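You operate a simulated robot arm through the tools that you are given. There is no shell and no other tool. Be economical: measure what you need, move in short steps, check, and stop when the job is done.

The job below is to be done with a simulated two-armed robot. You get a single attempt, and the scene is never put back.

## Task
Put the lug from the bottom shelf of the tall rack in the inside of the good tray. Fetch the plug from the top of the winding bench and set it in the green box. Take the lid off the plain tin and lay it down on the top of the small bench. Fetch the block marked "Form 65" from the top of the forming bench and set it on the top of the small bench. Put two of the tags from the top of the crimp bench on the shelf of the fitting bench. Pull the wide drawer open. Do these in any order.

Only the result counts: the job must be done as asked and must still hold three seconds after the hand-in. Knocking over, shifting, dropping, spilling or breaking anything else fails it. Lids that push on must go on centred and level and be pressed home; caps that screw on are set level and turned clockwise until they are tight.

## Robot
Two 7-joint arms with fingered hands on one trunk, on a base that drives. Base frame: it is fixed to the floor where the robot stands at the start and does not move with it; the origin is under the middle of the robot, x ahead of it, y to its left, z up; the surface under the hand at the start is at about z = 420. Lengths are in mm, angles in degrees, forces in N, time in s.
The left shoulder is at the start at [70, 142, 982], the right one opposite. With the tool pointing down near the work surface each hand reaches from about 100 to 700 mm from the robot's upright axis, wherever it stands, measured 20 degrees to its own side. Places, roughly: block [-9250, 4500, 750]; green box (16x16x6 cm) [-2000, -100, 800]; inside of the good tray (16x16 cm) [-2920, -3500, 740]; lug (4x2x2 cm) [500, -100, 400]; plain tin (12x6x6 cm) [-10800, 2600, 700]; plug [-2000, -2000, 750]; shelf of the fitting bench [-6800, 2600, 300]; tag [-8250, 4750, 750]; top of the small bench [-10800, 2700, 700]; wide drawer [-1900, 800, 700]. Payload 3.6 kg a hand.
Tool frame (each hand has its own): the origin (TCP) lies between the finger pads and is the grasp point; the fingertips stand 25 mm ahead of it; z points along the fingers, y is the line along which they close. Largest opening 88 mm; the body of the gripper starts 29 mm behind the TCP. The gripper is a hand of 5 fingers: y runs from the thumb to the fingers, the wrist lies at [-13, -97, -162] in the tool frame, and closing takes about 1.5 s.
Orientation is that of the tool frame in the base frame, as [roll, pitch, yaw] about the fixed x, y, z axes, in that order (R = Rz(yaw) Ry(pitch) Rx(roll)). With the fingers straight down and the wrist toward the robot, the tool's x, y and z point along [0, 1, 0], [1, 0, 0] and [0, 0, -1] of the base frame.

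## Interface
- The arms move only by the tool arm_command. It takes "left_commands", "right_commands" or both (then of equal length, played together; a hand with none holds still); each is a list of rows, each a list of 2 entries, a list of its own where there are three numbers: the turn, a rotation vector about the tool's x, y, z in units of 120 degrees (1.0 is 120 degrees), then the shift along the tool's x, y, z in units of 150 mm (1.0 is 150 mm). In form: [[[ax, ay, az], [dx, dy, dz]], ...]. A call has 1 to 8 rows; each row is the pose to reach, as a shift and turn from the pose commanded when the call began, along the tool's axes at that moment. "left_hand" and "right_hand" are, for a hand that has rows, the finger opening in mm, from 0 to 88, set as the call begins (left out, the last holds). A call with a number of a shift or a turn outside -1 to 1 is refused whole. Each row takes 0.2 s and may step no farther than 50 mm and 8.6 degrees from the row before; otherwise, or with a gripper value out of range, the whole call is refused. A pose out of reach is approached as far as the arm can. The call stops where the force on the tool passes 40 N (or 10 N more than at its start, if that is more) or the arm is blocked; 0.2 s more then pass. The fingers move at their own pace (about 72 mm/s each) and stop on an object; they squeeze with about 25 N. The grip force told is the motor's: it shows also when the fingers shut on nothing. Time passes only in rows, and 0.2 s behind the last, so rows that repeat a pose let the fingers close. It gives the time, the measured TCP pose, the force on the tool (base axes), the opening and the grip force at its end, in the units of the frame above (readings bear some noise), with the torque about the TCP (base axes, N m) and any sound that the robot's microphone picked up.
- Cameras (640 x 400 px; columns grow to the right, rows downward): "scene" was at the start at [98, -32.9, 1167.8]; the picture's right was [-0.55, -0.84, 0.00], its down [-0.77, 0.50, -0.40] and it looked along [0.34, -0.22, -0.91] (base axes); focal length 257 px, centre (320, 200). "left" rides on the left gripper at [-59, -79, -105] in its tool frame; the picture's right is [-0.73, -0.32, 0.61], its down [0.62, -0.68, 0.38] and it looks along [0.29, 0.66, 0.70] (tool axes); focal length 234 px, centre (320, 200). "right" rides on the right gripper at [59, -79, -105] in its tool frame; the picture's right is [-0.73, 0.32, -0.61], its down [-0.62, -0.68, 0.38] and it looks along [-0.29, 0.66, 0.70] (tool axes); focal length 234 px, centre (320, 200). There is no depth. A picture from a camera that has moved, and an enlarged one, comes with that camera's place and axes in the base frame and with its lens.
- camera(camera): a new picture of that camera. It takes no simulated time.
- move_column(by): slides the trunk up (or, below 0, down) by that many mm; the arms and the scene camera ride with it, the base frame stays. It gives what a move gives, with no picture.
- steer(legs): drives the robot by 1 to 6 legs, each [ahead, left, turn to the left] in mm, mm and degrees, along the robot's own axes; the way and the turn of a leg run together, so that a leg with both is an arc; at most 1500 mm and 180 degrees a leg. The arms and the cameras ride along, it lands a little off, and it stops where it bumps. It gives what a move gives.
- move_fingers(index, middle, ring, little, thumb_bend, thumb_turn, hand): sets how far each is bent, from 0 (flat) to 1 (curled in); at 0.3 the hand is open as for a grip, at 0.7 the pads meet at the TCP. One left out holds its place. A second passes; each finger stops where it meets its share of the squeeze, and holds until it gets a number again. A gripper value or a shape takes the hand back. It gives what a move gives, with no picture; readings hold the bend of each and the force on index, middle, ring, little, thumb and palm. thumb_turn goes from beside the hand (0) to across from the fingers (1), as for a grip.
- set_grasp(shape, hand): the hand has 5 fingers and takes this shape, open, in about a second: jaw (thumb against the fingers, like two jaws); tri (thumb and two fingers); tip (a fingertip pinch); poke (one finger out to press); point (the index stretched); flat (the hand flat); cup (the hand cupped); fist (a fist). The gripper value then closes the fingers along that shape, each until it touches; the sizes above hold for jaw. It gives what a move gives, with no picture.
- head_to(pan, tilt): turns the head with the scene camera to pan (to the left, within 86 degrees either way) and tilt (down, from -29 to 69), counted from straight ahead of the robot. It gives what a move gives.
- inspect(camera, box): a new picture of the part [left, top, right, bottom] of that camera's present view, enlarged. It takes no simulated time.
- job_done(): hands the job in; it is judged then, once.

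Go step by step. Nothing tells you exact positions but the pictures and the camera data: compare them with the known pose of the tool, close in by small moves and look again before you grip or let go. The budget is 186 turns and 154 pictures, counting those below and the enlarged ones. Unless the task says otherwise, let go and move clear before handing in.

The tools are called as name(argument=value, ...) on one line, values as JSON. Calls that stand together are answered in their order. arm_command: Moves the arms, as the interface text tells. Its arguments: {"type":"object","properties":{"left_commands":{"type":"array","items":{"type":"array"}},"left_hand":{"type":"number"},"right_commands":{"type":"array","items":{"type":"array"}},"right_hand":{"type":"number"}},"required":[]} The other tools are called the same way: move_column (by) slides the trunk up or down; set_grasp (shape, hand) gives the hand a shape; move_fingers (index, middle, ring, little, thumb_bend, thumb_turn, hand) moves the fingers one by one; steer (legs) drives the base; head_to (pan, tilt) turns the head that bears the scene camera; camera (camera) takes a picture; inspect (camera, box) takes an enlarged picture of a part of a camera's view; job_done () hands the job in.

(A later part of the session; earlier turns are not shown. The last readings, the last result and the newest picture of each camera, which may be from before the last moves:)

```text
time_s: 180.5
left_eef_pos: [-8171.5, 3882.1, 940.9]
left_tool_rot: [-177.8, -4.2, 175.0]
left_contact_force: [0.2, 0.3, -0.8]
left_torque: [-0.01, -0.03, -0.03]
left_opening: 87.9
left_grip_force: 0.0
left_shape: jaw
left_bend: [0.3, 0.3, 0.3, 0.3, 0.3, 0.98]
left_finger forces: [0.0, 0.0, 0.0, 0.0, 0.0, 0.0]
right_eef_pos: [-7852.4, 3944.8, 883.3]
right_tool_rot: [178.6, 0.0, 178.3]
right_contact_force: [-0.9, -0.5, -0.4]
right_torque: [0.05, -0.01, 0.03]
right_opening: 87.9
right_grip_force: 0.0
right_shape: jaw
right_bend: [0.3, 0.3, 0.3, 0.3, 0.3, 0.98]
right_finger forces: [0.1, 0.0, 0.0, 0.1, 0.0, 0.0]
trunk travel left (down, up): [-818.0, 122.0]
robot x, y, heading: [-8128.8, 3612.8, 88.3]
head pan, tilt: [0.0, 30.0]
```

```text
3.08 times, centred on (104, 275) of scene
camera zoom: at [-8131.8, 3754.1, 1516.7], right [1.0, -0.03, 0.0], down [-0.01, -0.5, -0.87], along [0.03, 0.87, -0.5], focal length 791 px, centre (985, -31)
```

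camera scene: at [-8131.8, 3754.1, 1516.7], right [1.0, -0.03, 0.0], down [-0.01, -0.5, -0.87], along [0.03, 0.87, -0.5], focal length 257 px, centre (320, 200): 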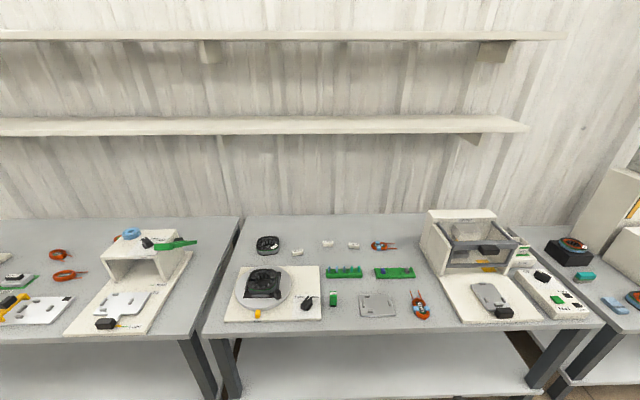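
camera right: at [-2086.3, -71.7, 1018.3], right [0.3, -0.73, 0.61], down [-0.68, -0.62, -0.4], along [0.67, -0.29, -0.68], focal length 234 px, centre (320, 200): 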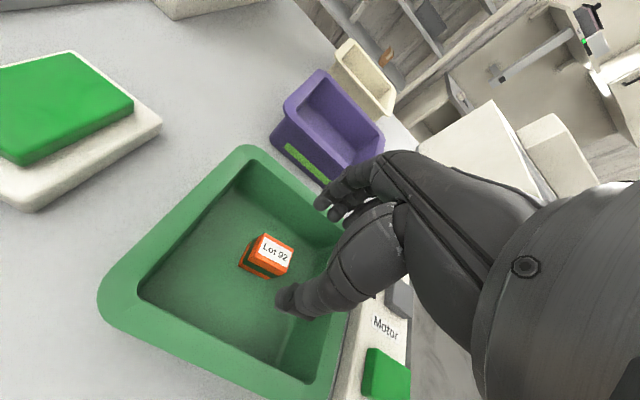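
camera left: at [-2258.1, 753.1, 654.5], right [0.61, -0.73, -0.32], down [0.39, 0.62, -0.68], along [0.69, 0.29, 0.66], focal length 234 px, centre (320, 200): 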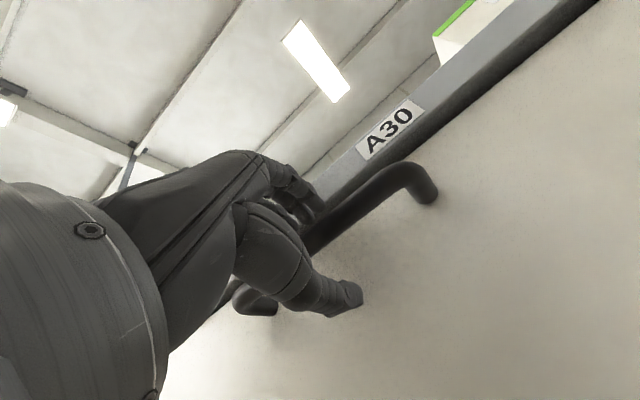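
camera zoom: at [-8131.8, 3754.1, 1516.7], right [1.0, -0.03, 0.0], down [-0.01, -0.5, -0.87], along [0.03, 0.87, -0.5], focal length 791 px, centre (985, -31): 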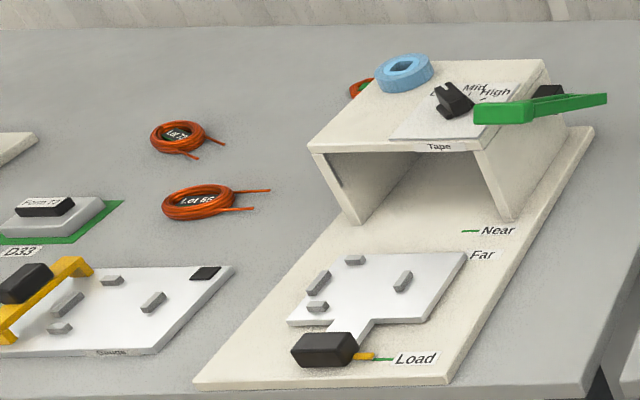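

The white blocks marked "Hold", "Lot 95" and "Lot 57" are the tags. I'll take Hold with the left hand and Lot 57 with the right, so I'll drive up closer first.

steer(legs=[[310, -50, 1.7]])

head_to(pan=0, tilt=55)

camera(camera="scene")

```text
time_s: 182.6
left_eef_pos: [-8125.5, 4190.4, 942.2]
left_tool_rot: [-177.9, -4.3, 176.7]
left_contact_force: [0.4, 0.4, 0.7]
left_torque: [-0.02, 0.0, 0.01]
left_opening: 87.9
left_grip_force: 0.1
left_shape: jaw
left_bend: [0.3, 0.3, 0.3, 0.3, 0.3, 0.98]
left_finger forces: [0.0, 0.1, 0.0, 0.0, 0.0, 0.0]
right_eef_pos: [-7809.5, 4261.2, 884.8]
right_tool_rot: [178.5, -0.1, 180.0]
right_contact_force: [-0.5, -0.2, 0.0]
right_torque: [0.03, 0.0, 0.02]
right_opening: 87.8
right_grip_force: 0.1
right_shape: jaw
right_bend: [0.3, 0.3, 0.3, 0.3, 0.3, 0.98]
right_finger forces: [0.0, 0.1, 0.0, 0.0, 0.1, 0.1]
trunk travel left (down, up): [-818.0, 122.0]
robot x, y, heading: [-8079.5, 3927.5, 89.8]
head pan, tilt: [0.0, 30.0]
```

```text
time_s: 183.5
left_eef_pos: [-8125.1, 4190.4, 941.1]
left_tool_rot: [-177.9, -4.3, 176.6]
left_contact_force: [0.3, 0.0, 0.4]
left_torque: [0.03, 0.05, -0.02]
left_opening: 87.8
left_grip_force: 0.1
left_shape: jaw
left_bend: [0.3, 0.3, 0.3, 0.3, 0.3, 0.98]
left_finger forces: [0.1, 0.1, 0.0, 0.0, 0.0, 0.0]
right_eef_pos: [-7808.7, 4261.6, 884.0]
right_tool_rot: [178.6, -0.1, -180.0]
right_contact_force: [0.6, -0.7, -0.2]
right_torque: [0.01, 0.01, 0.0]
right_opening: 87.6
right_grip_force: 0.0
right_shape: jaw
right_bend: [0.3, 0.3, 0.3, 0.3, 0.3, 0.98]
right_finger forces: [0.0, 0.1, 0.0, 0.0, 0.0, 0.0]
trunk travel left (down, up): [-818.0, 122.0]
robot x, y, heading: [-8082.1, 3926.2, 90.0]
head pan, tilt: [0.0, 55.0]
```

```text
86 pictures are left
camera scene: at [-8082.4, 4045.2, 1480.7], right [1.0, 0.0, 0.0], down [0.0, -0.82, -0.57], along [0.0, 0.57, -0.82], focal length 257 px, centre (320, 200)
```

scene: 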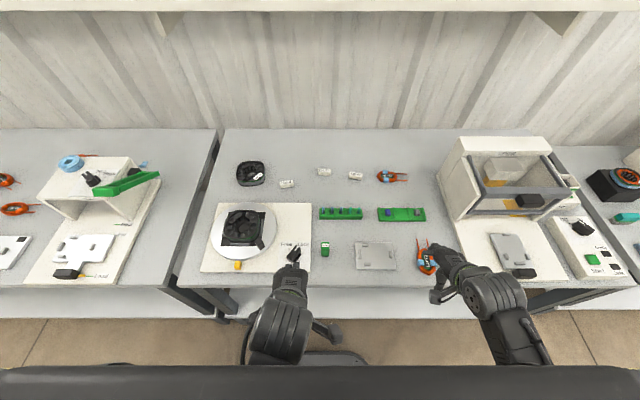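

The tags lie at about Hold [-8199, 4608], Lot 57 [-7955, 4650] and Lot 95 [-8067, 4670]. I'll move the base 75 mm closer, level the left hand, and bring both hands forward high over the bench.

steer(legs=[[75, 0, 0]])

arm_command(left_commands=[[[-0.0175, -0.0358, -0.0283], [0, 0, 0]], [[-0.0175, -0.0358, -0.0283], [0.1, 0.25, 0]], [[-0.0175, -0.0358, -0.0283], [0.2, 0.5, 0]], [[-0.0175, -0.0358, -0.0283], [0.3, 0.75, 0]], [[-0.0175, -0.0358, -0.0283], [0.4, 1.0, 0]]], right_commands=[[[0, 0, 0], [0.2, 0.1, 0]], [[0, 0, 0], [0.4, 0.3, 0]], [[0, 0, 0], [0.6, 0.5, 0]], [[0, 0, 0], [0.8, 0.7, 0]], [[0, 0, 0], [0.97, 0.9, 0]]])

camera(camera="scene")

camera(camera="right")

camera(camera="left")

```text
time_s: 184.5
left_eef_pos: [-8125.4, 4264.0, 941.3]
left_tool_rot: [-177.9, -4.2, 176.5]
left_contact_force: [0.4, -0.2, 0.1]
left_torque: [0.03, 0.02, -0.06]
left_opening: 87.8
left_grip_force: 0.2
left_shape: jaw
left_bend: [0.3, 0.3, 0.3, 0.3, 0.3, 0.98]
left_finger forces: [0.0, 0.1, 0.1, 0.0, 0.1, 0.1]
right_eef_pos: [-7808.6, 4334.7, 884.8]
right_tool_rot: [178.5, 0.0, 179.8]
right_contact_force: [-1.2, -0.1, 0.3]
right_torque: [0.01, 0.03, -0.01]
right_opening: 87.7
right_grip_force: 0.1
right_shape: jaw
right_bend: [0.3, 0.3, 0.3, 0.3, 0.3, 0.98]
right_finger forces: [0.1, 0.0, 0.0, 0.0, 0.1, 0.1]
trunk travel left (down, up): [-818.0, 122.0]
robot x, y, heading: [-8081.2, 3997.6, 89.7]
head pan, tilt: [0.0, 55.0]
```

```text
time_s: 185.9
left_eef_pos: [-8212.4, 4410.2, 927.6]
left_tool_rot: [-179.5, -7.1, 178.8]
left_contact_force: [0.9, -0.5, 0.4]
left_torque: [0.04, 0.0, -0.01]
left_opening: 87.7
left_grip_force: 0.1
left_shape: jaw
left_bend: [0.3, 0.3, 0.3, 0.3, 0.3, 0.98]
left_finger forces: [0.0, 0.1, 0.0, 0.0, 0.0, 0.0]
right_eef_pos: [-7950.1, 4469.4, 889.5]
right_tool_rot: [178.4, 0.0, 179.9]
right_contact_force: [-0.6, 0.7, -0.2]
right_torque: [0.01, 0.01, -0.01]
right_opening: 87.8
right_grip_force: 0.1
right_shape: jaw
right_bend: [0.3, 0.3, 0.3, 0.3, 0.3, 0.98]
right_finger forces: [0.1, 0.1, 0.1, 0.0, 0.0, 0.0]
trunk travel left (down, up): [-818.0, 122.0]
robot x, y, heading: [-8082.0, 3998.9, 89.8]
head pan, tilt: [0.0, 55.0]
stopped in row 5 (left hand): the arm was blocked; the commanded pose is now the measured one
```

```text
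85 pictures are left
camera scene: at [-8081.2, 4117.4, 1480.8], right [1.0, 0.0, 0.0], down [0.0, -0.82, -0.57], along [0.0, 0.57, -0.82], focal length 257 px, centre (320, 200)
```

scene: 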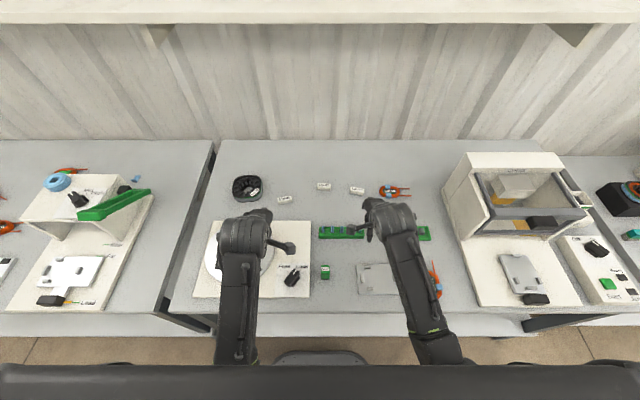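

```text
84 pictures are left
camera right: at [-8007.6, 4389.2, 991.8], right [0.73, 0.3, 0.61], down [0.62, -0.67, -0.4], along [0.29, 0.68, -0.68], focal length 234 px, centre (320, 200)
```

right: 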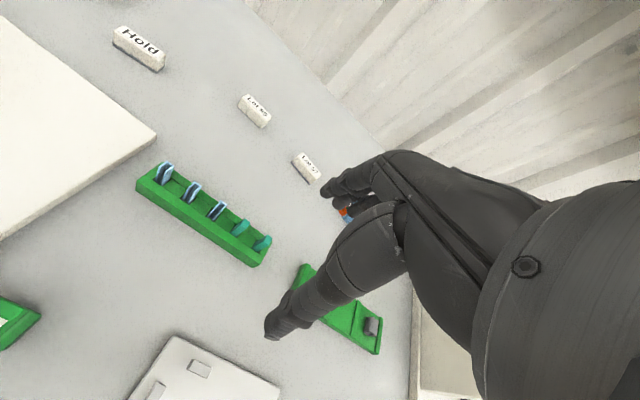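

```text
83 pictures are left
camera left: at [-8142.1, 4330.1, 1025.0], right [0.64, -0.34, -0.69], down [-0.68, -0.67, -0.3], along [-0.36, 0.66, -0.66], focal length 234 px, centre (320, 200)
```

left: 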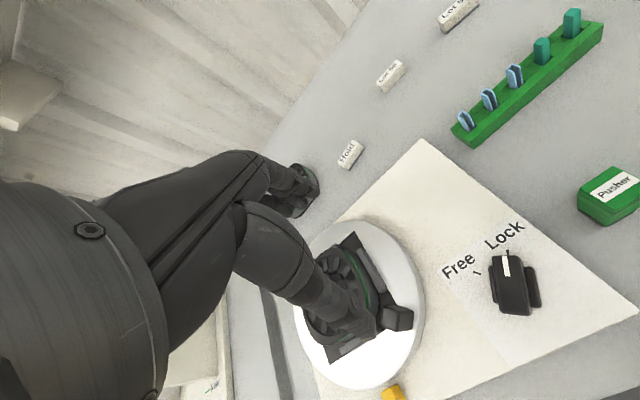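

The left arm met a joint limit and is tilted about 7°, but it may still do. I'll first pick Lot 57 with the right hand, going over it now, and move the left hand forward without turning it.

arm_command(right_commands=[[[0, 0, 0], [0, 0.28, 0.05]], [[0, 0, 0], [0.02, 0.56, 0.1]], [[0, 0, 0], [0.03, 0.84, 0.2]], [[0, 0, 0], [0.03, 1.0, 0.35]]])

arm_command(left_commands=[[[0, 0, 0], [0, 0.25, 0]], [[0, 0, 0], [0, 0.5, 0]], [[0, 0, 0], [0, 0.75, 0]], [[0, 0, 0], [0, 1.0, 0]]])

camera(camera="right")

camera(camera="left")

```text
time_s: 186.9
left_eef_pos: [-8211.9, 4412.7, 925.1]
left_tool_rot: [-179.4, -7.1, 178.7]
left_contact_force: [0.1, -0.7, 1.0]
left_torque: [-0.01, -0.03, -0.01]
left_opening: 88.2
left_grip_force: 0.1
left_shape: jaw
left_bend: [0.3, 0.3, 0.3, 0.3, 0.3, 0.98]
left_finger forces: [0.0, 0.1, 0.1, 0.0, 0.0, 0.0]
right_eef_pos: [-7956.5, 4622.6, 839.3]
right_tool_rot: [178.6, -0.1, 180.0]
right_contact_force: [0.1, 0.7, 0.4]
right_torque: [-0.01, -0.04, 0.02]
right_opening: 87.8
right_grip_force: 0.0
right_shape: jaw
right_bend: [0.3, 0.3, 0.3, 0.3, 0.3, 0.98]
right_finger forces: [0.0, 0.0, 0.0, 0.0, 0.0, 0.0]
trunk travel left (down, up): [-818.0, 122.0]
robot x, y, heading: [-8079.3, 3995.9, 90.0]
head pan, tilt: [0.0, 55.0]
```

```text
time_s: 187.9
left_eef_pos: [-8212.0, 4562.9, 921.8]
left_tool_rot: [-179.1, -7.4, 179.0]
left_contact_force: [0.3, 0.9, 0.1]
left_torque: [0.02, -0.04, -0.03]
left_opening: 87.9
left_grip_force: 0.1
left_shape: jaw
left_bend: [0.3, 0.3, 0.3, 0.3, 0.3, 0.98]
left_finger forces: [0.1, 0.1, 0.0, 0.0, 0.1, 0.1]
right_eef_pos: [-7955.8, 4622.0, 838.6]
right_tool_rot: [178.6, -0.1, 179.9]
right_contact_force: [0.1, -0.3, -0.6]
right_torque: [-0.03, 0.0, 0.02]
right_opening: 88.0
right_grip_force: 0.0
right_shape: jaw
right_bend: [0.3, 0.3, 0.3, 0.3, 0.3, 0.98]
right_finger forces: [0.0, 0.0, 0.0, 0.0, 0.1, 0.1]
trunk travel left (down, up): [-818.0, 122.0]
robot x, y, heading: [-8082.7, 3998.1, 90.0]
head pan, tilt: [0.0, 55.0]
```

```text
82 pictures are left
camera right: at [-8012.8, 4541.5, 941.5], right [0.73, 0.31, 0.61], down [0.62, -0.67, -0.4], along [0.29, 0.67, -0.68], focal length 234 px, centre (320, 200)
```

right: 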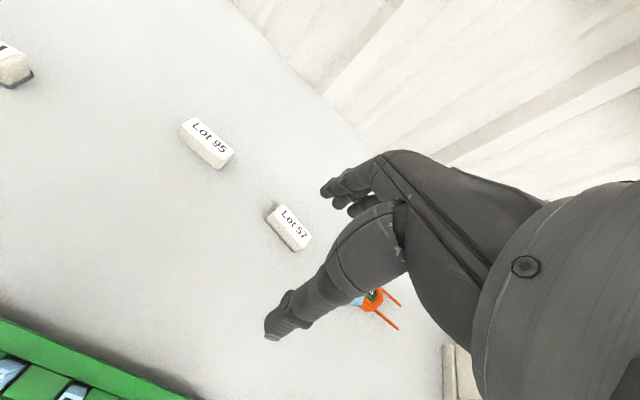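

```text
81 pictures are left
camera left: at [-8141.8, 4484.4, 1020.5], right [0.64, -0.34, -0.69], down [-0.68, -0.67, -0.29], along [-0.37, 0.65, -0.66], focal length 234 px, centre (320, 200)
```

left: 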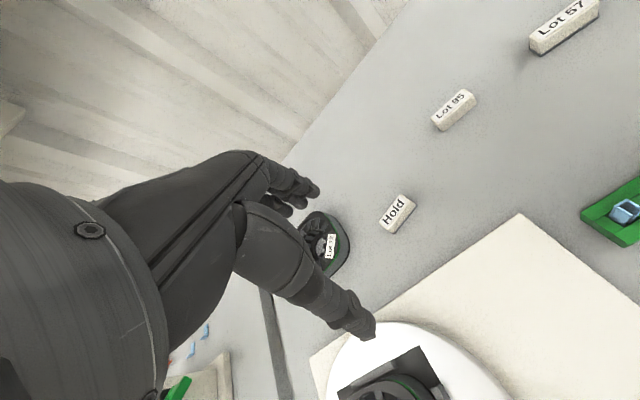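

Combining views gives the tags lower and farther than thought: Lot 57 at [-7948, 4674] and Hold at [-8202, 4638], both at z of about 743. I'll move both hands over them and drop part way.

arm_command(right_commands=[[[0, 0, 0], [-0.03, 0.17, 0]], [[0, 0, 0], [-0.05, 0.34, 0.1]], [[0, 0, 0], [-0.05, 0.34, 0.25]]])

arm_command(left_commands=[[[0, 0, 0], [-0.06, 0.25, 0.1]], [[0, 0, 0], [-0.06, 0.48, 0.3]], [[0, 0, 0], [-0.06, 0.48, 0.55]]])

camera(camera="right")

camera(camera="left")

```text
time_s: 188.7
left_eef_pos: [-8213.3, 4564.0, 924.9]
left_tool_rot: [-179.5, -7.4, 179.0]
left_contact_force: [0.6, -0.1, -0.7]
left_torque: [0.0, -0.01, -0.02]
left_opening: 88.2
left_grip_force: 0.0
left_shape: jaw
left_bend: [0.3, 0.3, 0.3, 0.3, 0.3, 0.98]
left_finger forces: [0.1, 0.0, 0.0, 0.0, 0.0, 0.1]
right_eef_pos: [-7949.2, 4674.9, 805.8]
right_tool_rot: [178.4, -0.1, 179.9]
right_contact_force: [0.2, 0.4, 0.2]
right_torque: [0.03, 0.0, -0.02]
right_opening: 87.6
right_grip_force: 0.0
right_shape: jaw
right_bend: [0.3, 0.3, 0.3, 0.3, 0.3, 0.98]
right_finger forces: [0.1, 0.1, 0.0, 0.1, 0.0, 0.1]
trunk travel left (down, up): [-818.0, 122.0]
robot x, y, heading: [-8076.4, 3998.0, 89.9]
head pan, tilt: [0.0, 55.0]
```

```text
time_s: 189.5
left_eef_pos: [-8207.5, 4633.4, 842.9]
left_tool_rot: [-179.4, -6.8, 178.8]
left_contact_force: [-0.1, -0.4, 0.2]
left_torque: [-0.03, 0.02, 0.01]
left_opening: 87.7
left_grip_force: 0.0
left_shape: jaw
left_bend: [0.3, 0.3, 0.3, 0.3, 0.3, 0.98]
left_finger forces: [0.1, 0.0, 0.0, 0.0, 0.0, 0.1]
right_eef_pos: [-7948.2, 4675.2, 805.1]
right_tool_rot: [178.5, 0.0, 179.9]
right_contact_force: [-0.5, -0.7, -0.5]
right_torque: [-0.02, -0.01, -0.01]
right_opening: 87.7
right_grip_force: 0.1
right_shape: jaw
right_bend: [0.3, 0.3, 0.3, 0.3, 0.3, 0.98]
right_finger forces: [0.0, 0.0, 0.1, 0.0, 0.1, 0.0]
trunk travel left (down, up): [-818.0, 122.0]
robot x, y, heading: [-8077.8, 3996.0, 89.7]
head pan, tilt: [0.0, 55.0]
```

```text
80 pictures are left
camera right: at [-8005.0, 4593.2, 907.7], right [0.73, 0.31, 0.61], down [0.62, -0.67, -0.4], along [0.29, 0.67, -0.68], focal length 234 px, centre (320, 200)
```

right: 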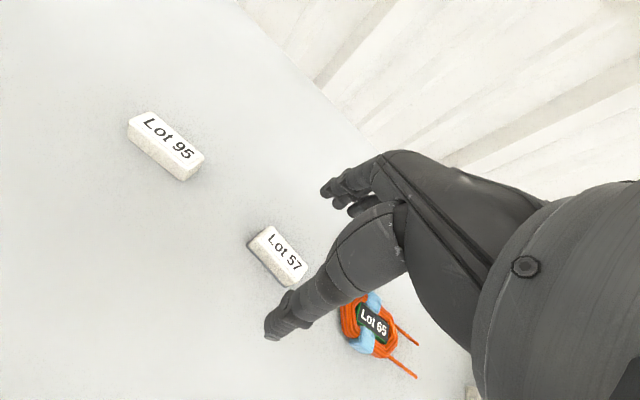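

```text
79 pictures are left
camera left: at [-8137.8, 4552.5, 941.6], right [0.64, -0.34, -0.69], down [-0.68, -0.67, -0.3], along [-0.36, 0.66, -0.66], focal length 234 px, centre (320, 200)
```

left: 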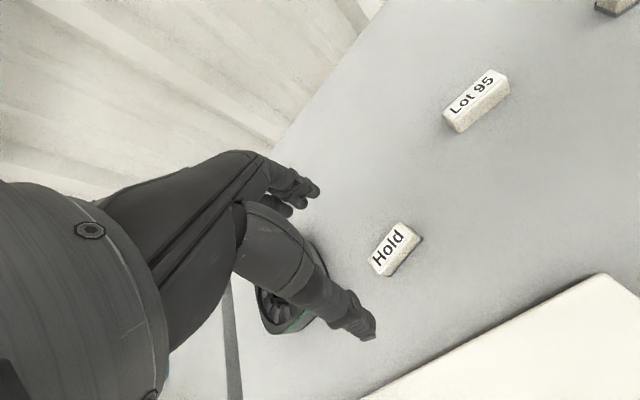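

Both tags sit on the approach lines: Lot 57 is exactly under the right hand, and Hold is about 7 mm off under the left. I'll lower both hands.

arm_command(right_commands=[[[0, 0, 0], [0, 0, 0.12]], [[0, 0, 0], [0, 0, 0.2]], [[0, 0, 0], [0, 0, 0.28]]])

arm_command(left_commands=[[[0, 0, 0], [-0.05, 0.03, 0.1]], [[0, 0, 0], [-0.07, 0.04, 0.25]], [[0, 0, 0], [-0.09, 0.04, 0.4]], [[0, 0, 0], [-0.1, 0.04, 0.5]]])

camera(camera="right")

camera(camera="left")

```text
time_s: 190.3
left_eef_pos: [-8207.1, 4633.4, 842.2]
left_tool_rot: [-179.4, -6.9, 178.9]
left_contact_force: [0.3, 0.0, -0.4]
left_torque: [0.0, 0.02, -0.01]
left_opening: 87.9
left_grip_force: 0.1
left_shape: jaw
left_bend: [0.3, 0.3, 0.3, 0.3, 0.3, 0.98]
left_finger forces: [0.0, 0.1, 0.0, 0.0, 0.0, 0.1]
right_eef_pos: [-7951.7, 4662.3, 786.8]
right_tool_rot: [178.6, -0.1, 179.9]
right_contact_force: [0.8, -0.7, -0.3]
right_torque: [0.02, 0.02, 0.03]
right_opening: 87.7
right_grip_force: 0.1
right_shape: jaw
right_bend: [0.3, 0.3, 0.3, 0.3, 0.3, 0.98]
right_finger forces: [0.0, 0.0, 0.0, 0.0, 0.1, 0.0]
right hand out of reach, approached as far as the arm can: row 1, 2, 3
trunk travel left (down, up): [-818.0, 122.0]
robot x, y, heading: [-8083.3, 4000.6, 89.6]
head pan, tilt: [0.0, 55.0]
```

```text
time_s: 191.3
left_eef_pos: [-8202.1, 4637.7, 764.5]
left_tool_rot: [-179.4, -6.8, 178.9]
left_contact_force: [0.3, 0.1, 0.5]
left_torque: [-0.04, 0.0, -0.02]
left_opening: 87.9
left_grip_force: 0.1
left_shape: jaw
left_bend: [0.3, 0.3, 0.3, 0.3, 0.3, 0.98]
left_finger forces: [0.0, 0.0, 0.0, 0.1, 0.1, 0.1]
right_eef_pos: [-7950.7, 4663.3, 786.1]
right_tool_rot: [178.7, -0.1, 180.0]
right_contact_force: [0.0, 0.2, 0.8]
right_torque: [0.03, 0.0, -0.02]
right_opening: 87.8
right_grip_force: 0.0
right_shape: jaw
right_bend: [0.3, 0.3, 0.3, 0.3, 0.3, 0.98]
right_finger forces: [0.1, 0.0, 0.0, 0.1, 0.0, 0.0]
trunk travel left (down, up): [-818.0, 122.0]
robot x, y, heading: [-8080.1, 3998.4, 89.9]
head pan, tilt: [0.0, 55.0]
```

```text
78 pictures are left
camera right: at [-8008.8, 4581.9, 889.8], right [0.73, 0.31, 0.61], down [0.62, -0.67, -0.4], along [0.29, 0.67, -0.68], focal length 234 px, centre (320, 200)
```

right: 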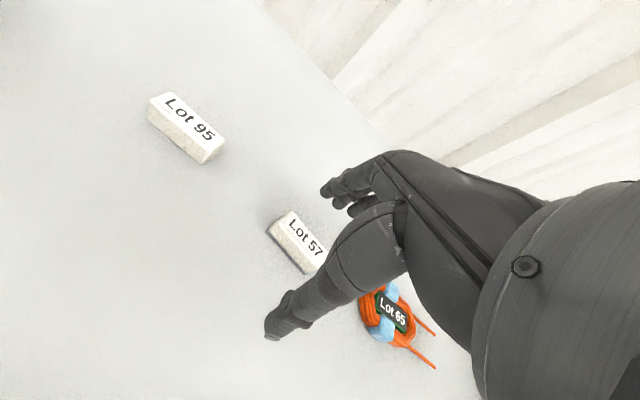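

```text
77 pictures are left
camera left: at [-8132.8, 4557.6, 862.5], right [0.64, -0.34, -0.69], down [-0.68, -0.67, -0.3], along [-0.36, 0.66, -0.66], focal length 234 px, centre (320, 200)
```

left: 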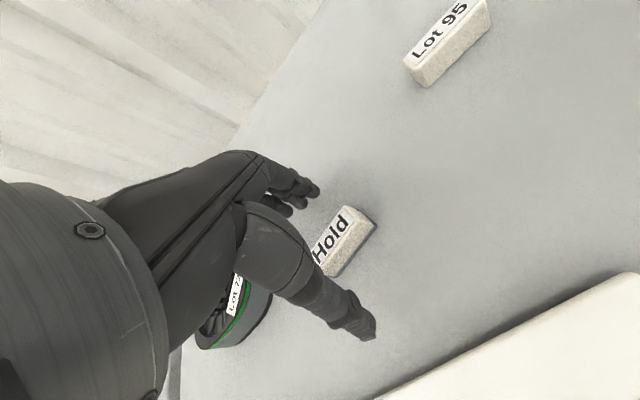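

The left hand has Hold between thumb and fingers. The right hand is out of reach for now, so I'll close the left first and lift.

arm_command(left_commands=[[[0, 0, 0], [0, 0, 0]], [[0, 0, 0], [0, 0, 0]], [[0, 0, 0], [0, 0, 0]], [[0, 0, 0], [0, 0, 0]], [[0, 0, 0], [0, 0, 0]], [[0, 0, 0], [0, 0, 0]], [[0, 0, 0], [0, 0, 0]], [[0, 0, 0], [0, 0, 0]]], left_hand=0)

arm_command(left_commands=[[[0, 0, 0], [0, 0, -0.2]], [[0, 0, 0], [0, 0, -0.5]], [[0, 0, 0], [0, 0, -0.8]], [[0, 0, 0], [0, 0, -1.0]]], right_commands=[[[0, 0, 0], [0, 0, -0.2]], [[0, 0, 0], [0, 0, -0.5]], [[0, 0, 0], [0, 0, -0.8]], [[0, 0, 0], [0, 0, -1.0]]])

camera(camera="left")

```text
time_s: 193.1
left_eef_pos: [-8202.0, 4637.0, 765.4]
left_tool_rot: [-179.4, -6.9, 178.9]
left_contact_force: [-1.0, 1.8, 10.3]
left_torque: [0.19, 0.08, 0.05]
left_opening: 9.8
left_grip_force: 24.5
left_shape: jaw
left_bend: [0.73, 0.64, 0.7, 0.7, 0.75, 1.0]
left_finger forces: [14.9, 12.3, 0.0, 0.0, 21.0, 0.0]
right_eef_pos: [-7951.8, 4662.1, 787.2]
right_tool_rot: [178.4, -0.1, 179.9]
right_contact_force: [0.3, 0.4, 0.9]
right_torque: [0.0, -0.01, -0.03]
right_opening: 87.7
right_grip_force: 0.2
right_shape: jaw
right_bend: [0.3, 0.3, 0.3, 0.3, 0.3, 0.98]
right_finger forces: [0.0, 0.0, 0.0, 0.1, 0.0, 0.0]
trunk travel left (down, up): [-818.0, 122.0]
robot x, y, heading: [-8075.0, 3991.3, 89.9]
head pan, tilt: [0.0, 55.0]
```

```text
time_s: 194.1
left_eef_pos: [-8183.3, 4640.0, 913.3]
left_tool_rot: [-179.4, -6.9, 178.8]
left_contact_force: [0.0, 0.2, 0.2]
left_torque: [0.01, -0.01, -0.01]
left_opening: 8.1
left_grip_force: 25.1
left_shape: jaw
left_bend: [0.73, 0.71, 0.7, 0.7, 0.8, 1.0]
left_finger forces: [0.0, 0.0, 0.0, 0.1, 0.0, 0.0]
right_eef_pos: [-7951.1, 4657.2, 938.4]
right_tool_rot: [178.7, -0.1, 179.9]
right_contact_force: [0.5, 0.9, 0.5]
right_torque: [0.02, -0.04, -0.03]
right_opening: 87.8
right_grip_force: 0.1
right_shape: jaw
right_bend: [0.3, 0.3, 0.3, 0.3, 0.3, 0.98]
right_finger forces: [0.0, 0.0, 0.0, 0.1, 0.0, 0.0]
trunk travel left (down, up): [-818.0, 122.0]
robot x, y, heading: [-8083.7, 3998.2, 90.0]
head pan, tilt: [0.0, 55.0]
```

```text
76 pictures are left
camera left: at [-8114.1, 4559.0, 1012.3], right [0.64, -0.34, -0.69], down [-0.68, -0.67, -0.3], along [-0.36, 0.66, -0.66], focal length 234 px, centre (320, 200)
```

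left: 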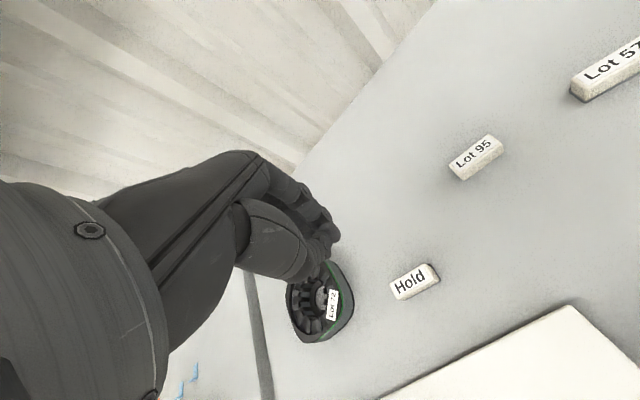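

Hold slipped out and stayed in place, since the grip was too high on it. I'll lower the trunk 100 mm for better reach and grip lower with both hands.

move_column(by=-100)

arm_command(left_commands=[[[0, 0, 0], [0.04, 0, 0]], [[0, 0, 0], [0.08, -0.03, 0]], [[0, 0, 0], [0.08, -0.03, 0]], [[0, 0, 0], [0.08, -0.03, 0.12]], [[0, 0, 0], [0.08, -0.03, 0.24]], [[0, 0, 0], [0.08, -0.03, 0.34]], [[0, 0, 0], [0.08, -0.03, 0.38]]], left_hand=70)

arm_command(right_commands=[[[0, 0, 0], [0, 0.11, 0.1]], [[0, 0, 0], [0, 0.11, 0.3]]])

camera(camera="left")

camera(camera="right")

```text
time_s: 195.5
left_eef_pos: [-8184.4, 4640.0, 812.5]
left_tool_rot: [-179.4, -6.8, 178.8]
left_contact_force: [-1.3, 0.1, 0.5]
left_torque: [-0.03, -0.02, 0.0]
left_opening: 8.0
left_grip_force: 24.7
left_shape: jaw
left_bend: [0.73, 0.71, 0.7, 0.7, 0.8, 1.0]
left_finger forces: [0.0, 0.0, 0.0, 0.0, 0.0, 0.0]
right_eef_pos: [-7952.0, 4658.8, 837.8]
right_tool_rot: [178.5, -0.1, 179.9]
right_contact_force: [-0.2, 0.6, -0.6]
right_torque: [0.02, 0.0, -0.02]
right_opening: 87.7
right_grip_force: 0.0
right_shape: jaw
right_bend: [0.3, 0.3, 0.3, 0.3, 0.3, 0.98]
right_finger forces: [0.0, 0.1, 0.1, 0.0, 0.0, 0.0]
trunk travel left (down, up): [-718.0, 222.0]
robot x, y, heading: [-8082.2, 3993.8, 90.0]
head pan, tilt: [0.0, 55.0]
```

```text
time_s: 197.1
left_eef_pos: [-8203.4, 4635.3, 757.2]
left_tool_rot: [-179.3, -6.8, 178.8]
left_contact_force: [-0.4, 0.5, 0.3]
left_torque: [-0.01, 0.0, -0.01]
left_opening: 69.9
left_grip_force: 0.0
left_shape: jaw
left_bend: [0.27, 0.34, 0.32, 0.33, 0.5, 0.99]
left_finger forces: [0.1, 0.0, 0.0, 0.0, 0.0, 0.0]
right_eef_pos: [-7950.9, 4658.0, 838.3]
right_tool_rot: [178.6, -0.2, 180.0]
right_contact_force: [0.3, 0.4, 0.3]
right_torque: [-0.02, -0.04, 0.03]
right_opening: 87.9
right_grip_force: 0.1
right_shape: jaw
right_bend: [0.3, 0.3, 0.3, 0.3, 0.3, 0.98]
right_finger forces: [0.0, 0.0, 0.0, 0.0, 0.1, 0.0]
trunk travel left (down, up): [-718.0, 222.0]
robot x, y, heading: [-8081.8, 3995.4, 90.3]
head pan, tilt: [0.0, 55.0]
```

```text
time_s: 197.7
left_eef_pos: [-8202.1, 4636.0, 757.9]
left_tool_rot: [-179.3, -6.9, 178.8]
left_contact_force: [0.5, 0.7, -0.1]
left_torque: [-0.02, 0.01, 0.0]
left_opening: 70.0
left_grip_force: 0.1
left_shape: jaw
left_bend: [0.27, 0.34, 0.32, 0.33, 0.5, 0.99]
left_finger forces: [0.1, 0.0, 0.0, 0.0, 0.0, 0.0]
right_eef_pos: [-7950.4, 4676.9, 794.1]
right_tool_rot: [178.6, -0.1, 179.9]
right_contact_force: [-0.2, -0.7, 0.7]
right_torque: [-0.05, 0.03, 0.01]
right_opening: 87.8
right_grip_force: 0.0
right_shape: jaw
right_bend: [0.3, 0.3, 0.3, 0.3, 0.3, 0.98]
right_finger forces: [0.0, 0.1, 0.0, 0.0, 0.0, 0.1]
trunk travel left (down, up): [-718.0, 222.0]
robot x, y, heading: [-8077.7, 4000.2, 90.0]
head pan, tilt: [0.0, 55.0]
```

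```text
75 pictures are left
camera left: at [-8132.8, 4555.2, 856.4], right [0.64, -0.34, -0.69], down [-0.68, -0.67, -0.3], along [-0.36, 0.66, -0.66], focal length 234 px, centre (320, 200)
```

left: 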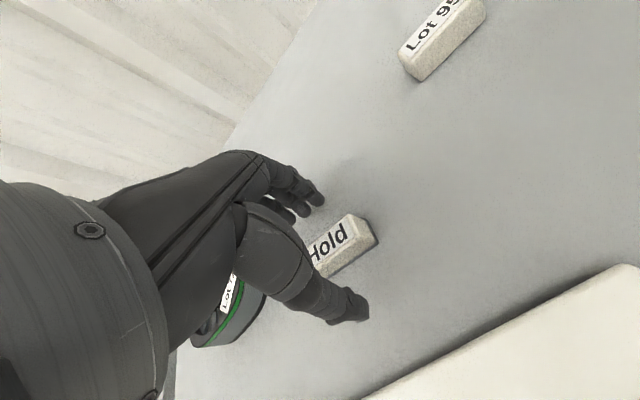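

```text
74 pictures are left
camera right: at [-8008.3, 4595.9, 897.3], right [0.73, 0.31, 0.61], down [0.62, -0.67, -0.4], along [0.29, 0.67, -0.68], focal length 234 px, centre (320, 200)
```

right: 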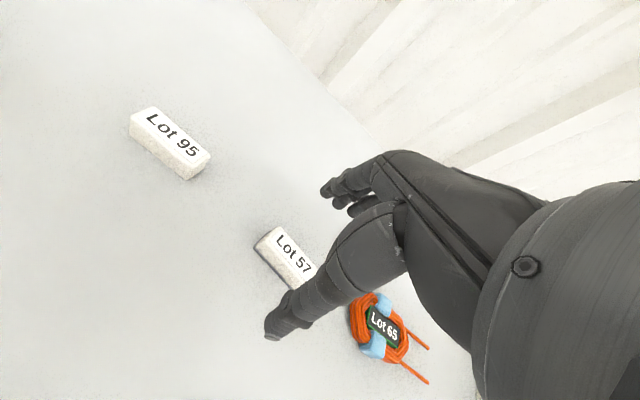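

Both hands are lined up. I'll feel for the bench top with the left hand first.

arm_command(left_commands=[[[0, 0, 0], [-0.002, -0.02, 0.02]], [[0, 0, 0], [-0.004, -0.03, 0.035]], [[0, 0, 0], [-0.006, -0.03, 0.05]], [[0, 0, 0], [-0.008, -0.03, 0.065]], [[0, 0, 0], [-0.01, -0.03, 0.08]]])

arm_command(right_commands=[[[0, 0, 0], [0, 0, 0.1]], [[0, 0, 0], [0, 0, 0.18]], [[0, 0, 0], [0, 0, 0.22]], [[0, 0, 0], [0, 0, 0.25]]], right_hand=70)

```text
time_s: 198.9
left_eef_pos: [-8203.5, 4630.6, 746.6]
left_tool_rot: [-179.3, -6.9, 178.8]
left_contact_force: [-0.6, -0.3, 0.3]
left_torque: [0.0, 0.02, -0.01]
left_opening: 69.6
left_grip_force: 0.0
left_shape: jaw
left_bend: [0.27, 0.34, 0.32, 0.33, 0.5, 0.99]
left_finger forces: [0.0, 0.0, 0.0, 0.1, 0.0, 0.0]
right_eef_pos: [-7951.4, 4676.8, 793.6]
right_tool_rot: [178.6, -0.1, 179.9]
right_contact_force: [0.1, -0.6, 0.4]
right_torque: [-0.01, -0.02, 0.0]
right_opening: 87.8
right_grip_force: 0.1
right_shape: jaw
right_bend: [0.3, 0.3, 0.3, 0.3, 0.3, 0.98]
right_finger forces: [0.0, 0.1, 0.1, 0.0, 0.0, 0.1]
trunk travel left (down, up): [-718.0, 222.0]
robot x, y, heading: [-8082.0, 3996.4, 89.8]
head pan, tilt: [0.0, 55.0]
```

```text
time_s: 199.9
left_eef_pos: [-8203.0, 4630.7, 745.8]
left_tool_rot: [-179.4, -6.8, 178.8]
left_contact_force: [-0.3, -0.4, 0.4]
left_torque: [0.01, -0.03, 0.01]
left_opening: 69.8
left_grip_force: 0.0
left_shape: jaw
left_bend: [0.27, 0.34, 0.32, 0.33, 0.5, 0.99]
left_finger forces: [0.1, 0.0, 0.0, 0.0, 0.0, 0.1]
right_eef_pos: [-7951.9, 4677.4, 756.5]
right_tool_rot: [178.5, -0.1, 179.9]
right_contact_force: [-0.2, -0.4, 0.0]
right_torque: [-0.02, 0.01, 0.0]
right_opening: 69.9
right_grip_force: 0.2
right_shape: jaw
right_bend: [0.27, 0.34, 0.31, 0.33, 0.49, 0.99]
right_finger forces: [0.0, 0.0, 0.0, 0.0, 0.1, 0.0]
trunk travel left (down, up): [-718.0, 222.0]
robot x, y, heading: [-8080.3, 3998.0, 89.8]
head pan, tilt: [0.0, 55.0]
```

There is still no contact, so the bench top is lower than I took it to be. I'll look again before closing.

camera(camera="left")

camera(camera="right")

```text
73 pictures are left
camera left: at [-8133.6, 4550.4, 844.7], right [0.64, -0.34, -0.69], down [-0.68, -0.67, -0.3], along [-0.36, 0.66, -0.66], focal length 234 px, centre (320, 200)
```

left: 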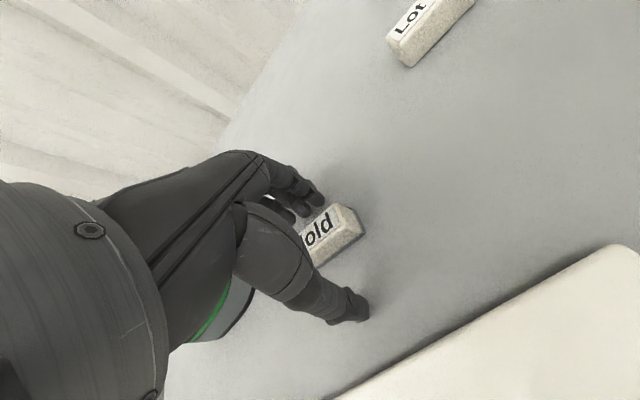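

```text
72 pictures are left
camera right: at [-8008.9, 4596.8, 859.6], right [0.73, 0.31, 0.61], down [0.62, -0.67, -0.4], along [0.29, 0.67, -0.68], focal length 234 px, centre (320, 200)
```

right: 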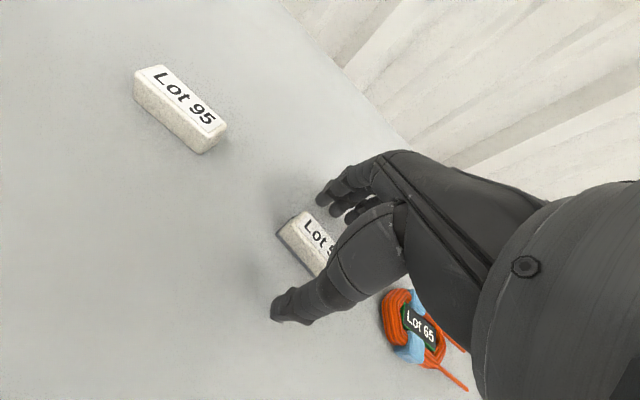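

Both tags lie on the grasp lines. I'll close both hands.

arm_command(left_commands=[[[0, 0, 0], [0, 0, 0]], [[0, 0, 0], [0, 0, 0]], [[0, 0, 0], [0, 0, 0]], [[0, 0, 0], [0, 0, 0]], [[0, 0, 0], [0, 0, 0]], [[0, 0, 0], [0, 0, 0]], [[0, 0, 0], [0, 0, 0]]], left_hand=0)

arm_command(right_commands=[[[0, 0, 0], [0, 0, 0.04]], [[0, 0, 0], [0, 0, 0.06]]])

arm_command(right_commands=[[[0, 0, 0], [0, 0, 0]], [[0, 0, 0], [0, 0, 0]], [[0, 0, 0], [0, 0, 0]], [[0, 0, 0], [0, 0, 0]], [[0, 0, 0], [0, 0, 0]], [[0, 0, 0], [0, 0, 0]], [[0, 0, 0], [0, 0, 0]]], right_hand=0)

camera(camera="left")

camera(camera="right")

```text
time_s: 201.5
left_eef_pos: [-8203.3, 4630.5, 746.9]
left_tool_rot: [-179.6, -6.9, 178.9]
left_contact_force: [-0.4, 2.4, 10.0]
left_torque: [0.22, 0.09, -0.05]
left_opening: 15.4
left_grip_force: 24.8
left_shape: jaw
left_bend: [0.74, 0.59, 0.58, 0.55, 0.75, 0.99]
left_finger forces: [10.5, 19.8, 0.2, 0.0, 22.4, 0.0]
right_eef_pos: [-7951.6, 4677.2, 757.4]
right_tool_rot: [178.4, -0.1, 180.0]
right_contact_force: [0.1, -0.2, 0.5]
right_torque: [0.01, 0.0, -0.01]
right_opening: 70.3
right_grip_force: 0.1
right_shape: jaw
right_bend: [0.27, 0.34, 0.31, 0.33, 0.49, 0.99]
right_finger forces: [0.0, 0.1, 0.0, 0.0, 0.0, 0.1]
trunk travel left (down, up): [-718.0, 222.0]
robot x, y, heading: [-8078.1, 3996.3, 89.7]
head pan, tilt: [0.0, 55.0]
```

```text
time_s: 202.1
left_eef_pos: [-8201.9, 4630.0, 747.2]
left_tool_rot: [-179.5, -6.9, 178.8]
left_contact_force: [-0.6, 4.2, 11.3]
left_torque: [0.27, 0.11, -0.04]
left_opening: 15.0
left_grip_force: 24.9
left_shape: jaw
left_bend: [0.74, 0.59, 0.58, 0.55, 0.75, 0.99]
left_finger forces: [10.6, 21.3, 0.1, 0.1, 22.3, 0.0]
right_eef_pos: [-7951.4, 4676.5, 746.5]
right_tool_rot: [178.4, -0.1, 179.9]
right_contact_force: [0.1, -0.7, 0.6]
right_torque: [-0.01, 0.01, 0.05]
right_opening: 70.2
right_grip_force: 0.1
right_shape: jaw
right_bend: [0.27, 0.34, 0.31, 0.33, 0.49, 0.99]
right_finger forces: [0.0, 0.1, 0.0, 0.0, 0.1, 0.1]
trunk travel left (down, up): [-718.0, 222.0]
robot x, y, heading: [-8079.3, 3996.8, 89.7]
head pan, tilt: [0.0, 55.0]
```

```text
time_s: 203.7
left_eef_pos: [-8203.1, 4629.6, 746.8]
left_tool_rot: [-179.5, -6.8, 178.8]
left_contact_force: [0.7, 4.6, 13.2]
left_torque: [0.33, 0.12, -0.06]
left_opening: 15.7
left_grip_force: 24.9
left_shape: jaw
left_bend: [0.74, 0.59, 0.58, 0.55, 0.75, 0.99]
left_finger forces: [10.7, 22.5, 0.1, 0.0, 22.5, 0.1]
right_eef_pos: [-7952.0, 4676.9, 747.8]
right_tool_rot: [178.4, -0.1, 180.0]
right_contact_force: [-0.1, 0.5, 0.5]
right_torque: [-0.01, 0.0, -0.05]
right_opening: 14.9
right_grip_force: 24.7
right_shape: jaw
right_bend: [0.73, 0.61, 0.63, 0.67, 0.75, 1.0]
right_finger forces: [13.6, 6.1, 2.5, 0.0, 22.3, 0.0]
trunk travel left (down, up): [-718.0, 222.0]
robot x, y, heading: [-8081.8, 3998.7, 89.7]
head pan, tilt: [0.0, 55.0]
```

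```text
71 pictures are left
camera left: at [-8133.2, 4549.7, 845.6], right [0.64, -0.34, -0.69], down [-0.68, -0.67, -0.3], along [-0.36, 0.66, -0.66], focal length 234 px, centre (320, 200)
```

left: 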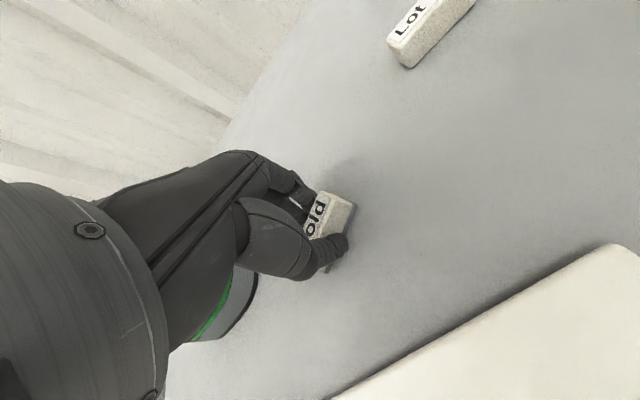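

```text
70 pictures are left
camera right: at [-8008.8, 4595.5, 850.6], right [0.73, 0.31, 0.61], down [0.62, -0.67, -0.4], along [0.29, 0.67, -0.68], focal length 234 px, centre (320, 200)
```

right: 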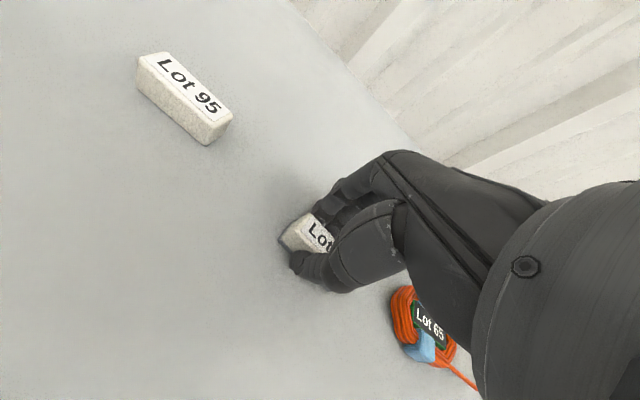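

Both tags are held. I'll lift both slowly.

arm_command(left_commands=[[[0, 0, 0], [0, 0, -0.05]], [[0, 0, 0], [0, 0, -0.12]], [[0, 0, 0], [0, 0, -0.2]], [[0, 0, 0], [0, 0, -0.4]], [[0, 0, 0], [0, 0, -0.7]], [[0, 0, 0], [0, 0, -1.0]]], right_commands=[[[0, 0, 0], [0, 0, -0.05]], [[0, 0, 0], [0, 0, -0.12]], [[0, 0, 0], [0, 0, -0.2]], [[0, 0, 0], [0, 0, -0.4]], [[0, 0, 0], [0, 0, -0.7]], [[0, 0, 0], [0, 0, -1.0]]])

camera(camera="left")

camera(camera="right")

```text
time_s: 205.1
left_eef_pos: [-8183.0, 4632.4, 894.6]
left_tool_rot: [-179.4, -6.9, 178.8]
left_contact_force: [0.5, 0.1, -1.4]
left_torque: [-0.01, 0.01, -0.02]
left_opening: 14.4
left_grip_force: 25.4
left_shape: jaw
left_bend: [0.74, 0.61, 0.58, 0.55, 0.75, 0.98]
left_finger forces: [11.2, 11.7, 0.1, 0.1, 22.9, 0.0]
right_eef_pos: [-7948.5, 4673.9, 897.3]
right_tool_rot: [178.6, -0.2, 179.9]
right_contact_force: [-0.5, -0.5, -0.3]
right_torque: [0.01, 0.0, 0.0]
right_opening: 14.7
right_grip_force: 24.9
right_shape: jaw
right_bend: [0.73, 0.62, 0.64, 0.68, 0.75, 1.0]
right_finger forces: [14.2, 5.8, 2.5, 0.0, 22.4, 0.1]
trunk travel left (down, up): [-718.0, 222.0]
robot x, y, heading: [-8079.2, 3996.4, 89.6]
head pan, tilt: [0.0, 55.0]
```

```text
69 pictures are left
camera left: at [-8113.4, 4551.8, 992.2], right [0.64, -0.34, -0.69], down [-0.68, -0.67, -0.3], along [-0.36, 0.66, -0.66], focal length 234 px, centre (320, 200)
```

left: 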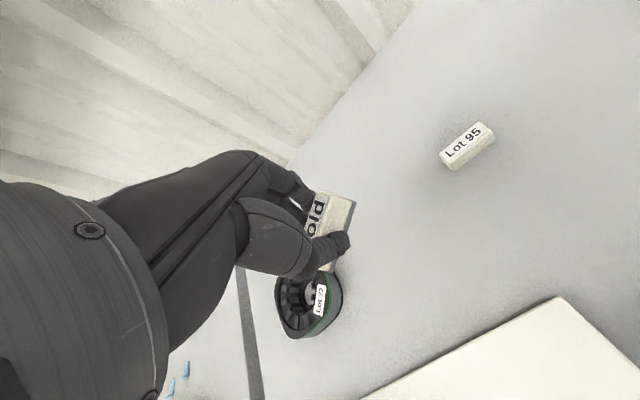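

```text
68 pictures are left
camera right: at [-8007.1, 4592.4, 999.8], right [0.73, 0.31, 0.61], down [0.62, -0.67, -0.4], along [0.29, 0.67, -0.68], focal length 234 px, centre (320, 200)
```

right: 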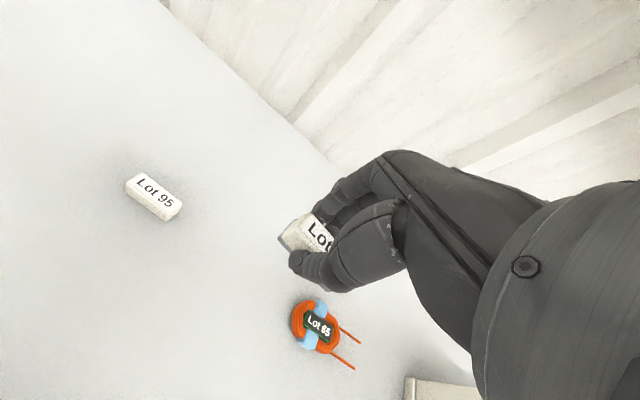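

Both tags are off the bench. I'll retract both arms, back off, and drive to the fitting bench, turning to face it.

arm_command(left_commands=[[[0, 0, 0], [0, -0.3, 0]], [[0, 0, 0], [0, -0.6, 0]], [[0, 0, 0], [0, -0.9, 0]], [[0, 0, 0], [0, -1.0, 0]]], right_commands=[[[0, 0, 0], [0, -0.3, 0]], [[0, 0, 0], [0, -0.6, 0]], [[0, 0, 0], [0, -0.9, 0]], [[0, 0, 0], [0, -1.0, 0]]])

steer(legs=[[-440, 0, 0], [0, -1300, 0], [0, 0, -180]])

head_to(pan=0, tilt=35)

camera(camera="scene")

```text
time_s: 205.8
left_eef_pos: [-8249.7, 4606.5, 982.2]
left_tool_rot: [166.5, -13.7, -175.0]
left_contact_force: [0.2, 0.2, 0.1]
left_torque: [0.0, 0.02, 0.02]
left_opening: 14.1
left_grip_force: 24.7
left_shape: jaw
left_bend: [0.74, 0.61, 0.58, 0.55, 0.75, 0.98]
left_finger forces: [11.3, 11.6, 0.0, 0.0, 22.9, 0.0]
left hand out of reach, approached as far as the arm can: row 2, 3
right_eef_pos: [-7880.7, 4594.3, 913.5]
right_tool_rot: [175.1, 6.1, 175.8]
right_contact_force: [0.8, 0.2, 0.1]
right_torque: [0.01, 0.0, -0.03]
right_opening: 14.8
right_grip_force: 24.5
right_shape: jaw
right_bend: [0.73, 0.62, 0.65, 0.68, 0.75, 1.0]
right_finger forces: [14.2, 5.6, 2.4, 0.0, 22.3, 0.1]
right hand out of reach, approached as far as the arm can: row 3
trunk travel left (down, up): [-718.0, 222.0]
robot x, y, heading: [-8081.7, 3997.7, 89.9]
head pan, tilt: [0.0, 55.0]
stopped in row 3 (left hand): the arm was blocked; the commanded pose is now the measured one
```

```text
time_s: 222.1
left_eef_pos: [-6605.0, 2980.8, 979.5]
left_tool_rot: [166.6, -13.7, 5.0]
left_contact_force: [-0.6, 0.7, -0.4]
left_torque: [-0.02, 0.0, 0.01]
left_opening: 13.9
left_grip_force: 25.1
left_shape: jaw
left_bend: [0.74, 0.62, 0.58, 0.55, 0.75, 0.98]
left_finger forces: [10.9, 11.0, 0.1, 0.0, 21.9, 0.1]
right_eef_pos: [-6973.3, 2995.4, 912.8]
right_tool_rot: [175.3, 6.3, -4.2]
right_contact_force: [-0.1, -0.3, -0.1]
right_torque: [-0.02, 0.02, 0.01]
right_opening: 14.7
right_grip_force: 24.8
right_shape: jaw
right_bend: [0.73, 0.62, 0.66, 0.68, 0.76, 1.0]
right_finger forces: [14.0, 5.4, 2.4, 0.0, 21.7, 0.0]
trunk travel left (down, up): [-718.0, 222.0]
robot x, y, heading: [-6773.0, 3588.8, -90.0]
head pan, tilt: [0.0, 55.0]
```

```text
time_s: 222.9
left_eef_pos: [-6603.5, 2980.9, 980.6]
left_tool_rot: [166.5, -13.6, 5.0]
left_contact_force: [0.1, 0.0, 0.0]
left_torque: [0.01, -0.05, -0.02]
left_opening: 13.8
left_grip_force: 25.0
left_shape: jaw
left_bend: [0.74, 0.62, 0.58, 0.55, 0.75, 0.98]
left_finger forces: [10.9, 11.1, 0.1, 0.1, 22.0, 0.1]
right_eef_pos: [-6973.9, 2995.0, 912.2]
right_tool_rot: [175.2, 6.2, -4.2]
right_contact_force: [-0.7, 0.7, -0.8]
right_torque: [-0.01, 0.0, 0.0]
right_opening: 14.5
right_grip_force: 25.0
right_shape: jaw
right_bend: [0.73, 0.62, 0.66, 0.68, 0.76, 1.0]
right_finger forces: [13.9, 5.4, 2.4, 0.0, 21.7, 0.1]
trunk travel left (down, up): [-718.0, 222.0]
robot x, y, heading: [-6777.1, 3593.8, -89.8]
head pan, tilt: [0.0, 35.0]
```

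```text
67 pictures are left
camera scene: at [-6777.7, 3452.0, 1408.7], right [-1.0, 0.0, 0.0], down [0.0, 0.57, -0.82], along [0.0, -0.82, -0.57], focal length 257 px, centre (320, 200)
```

scene: 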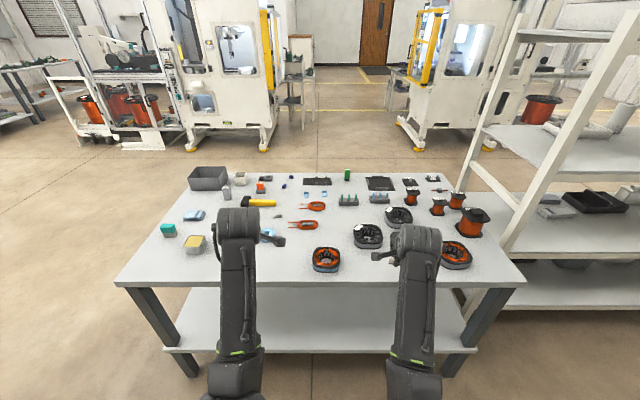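

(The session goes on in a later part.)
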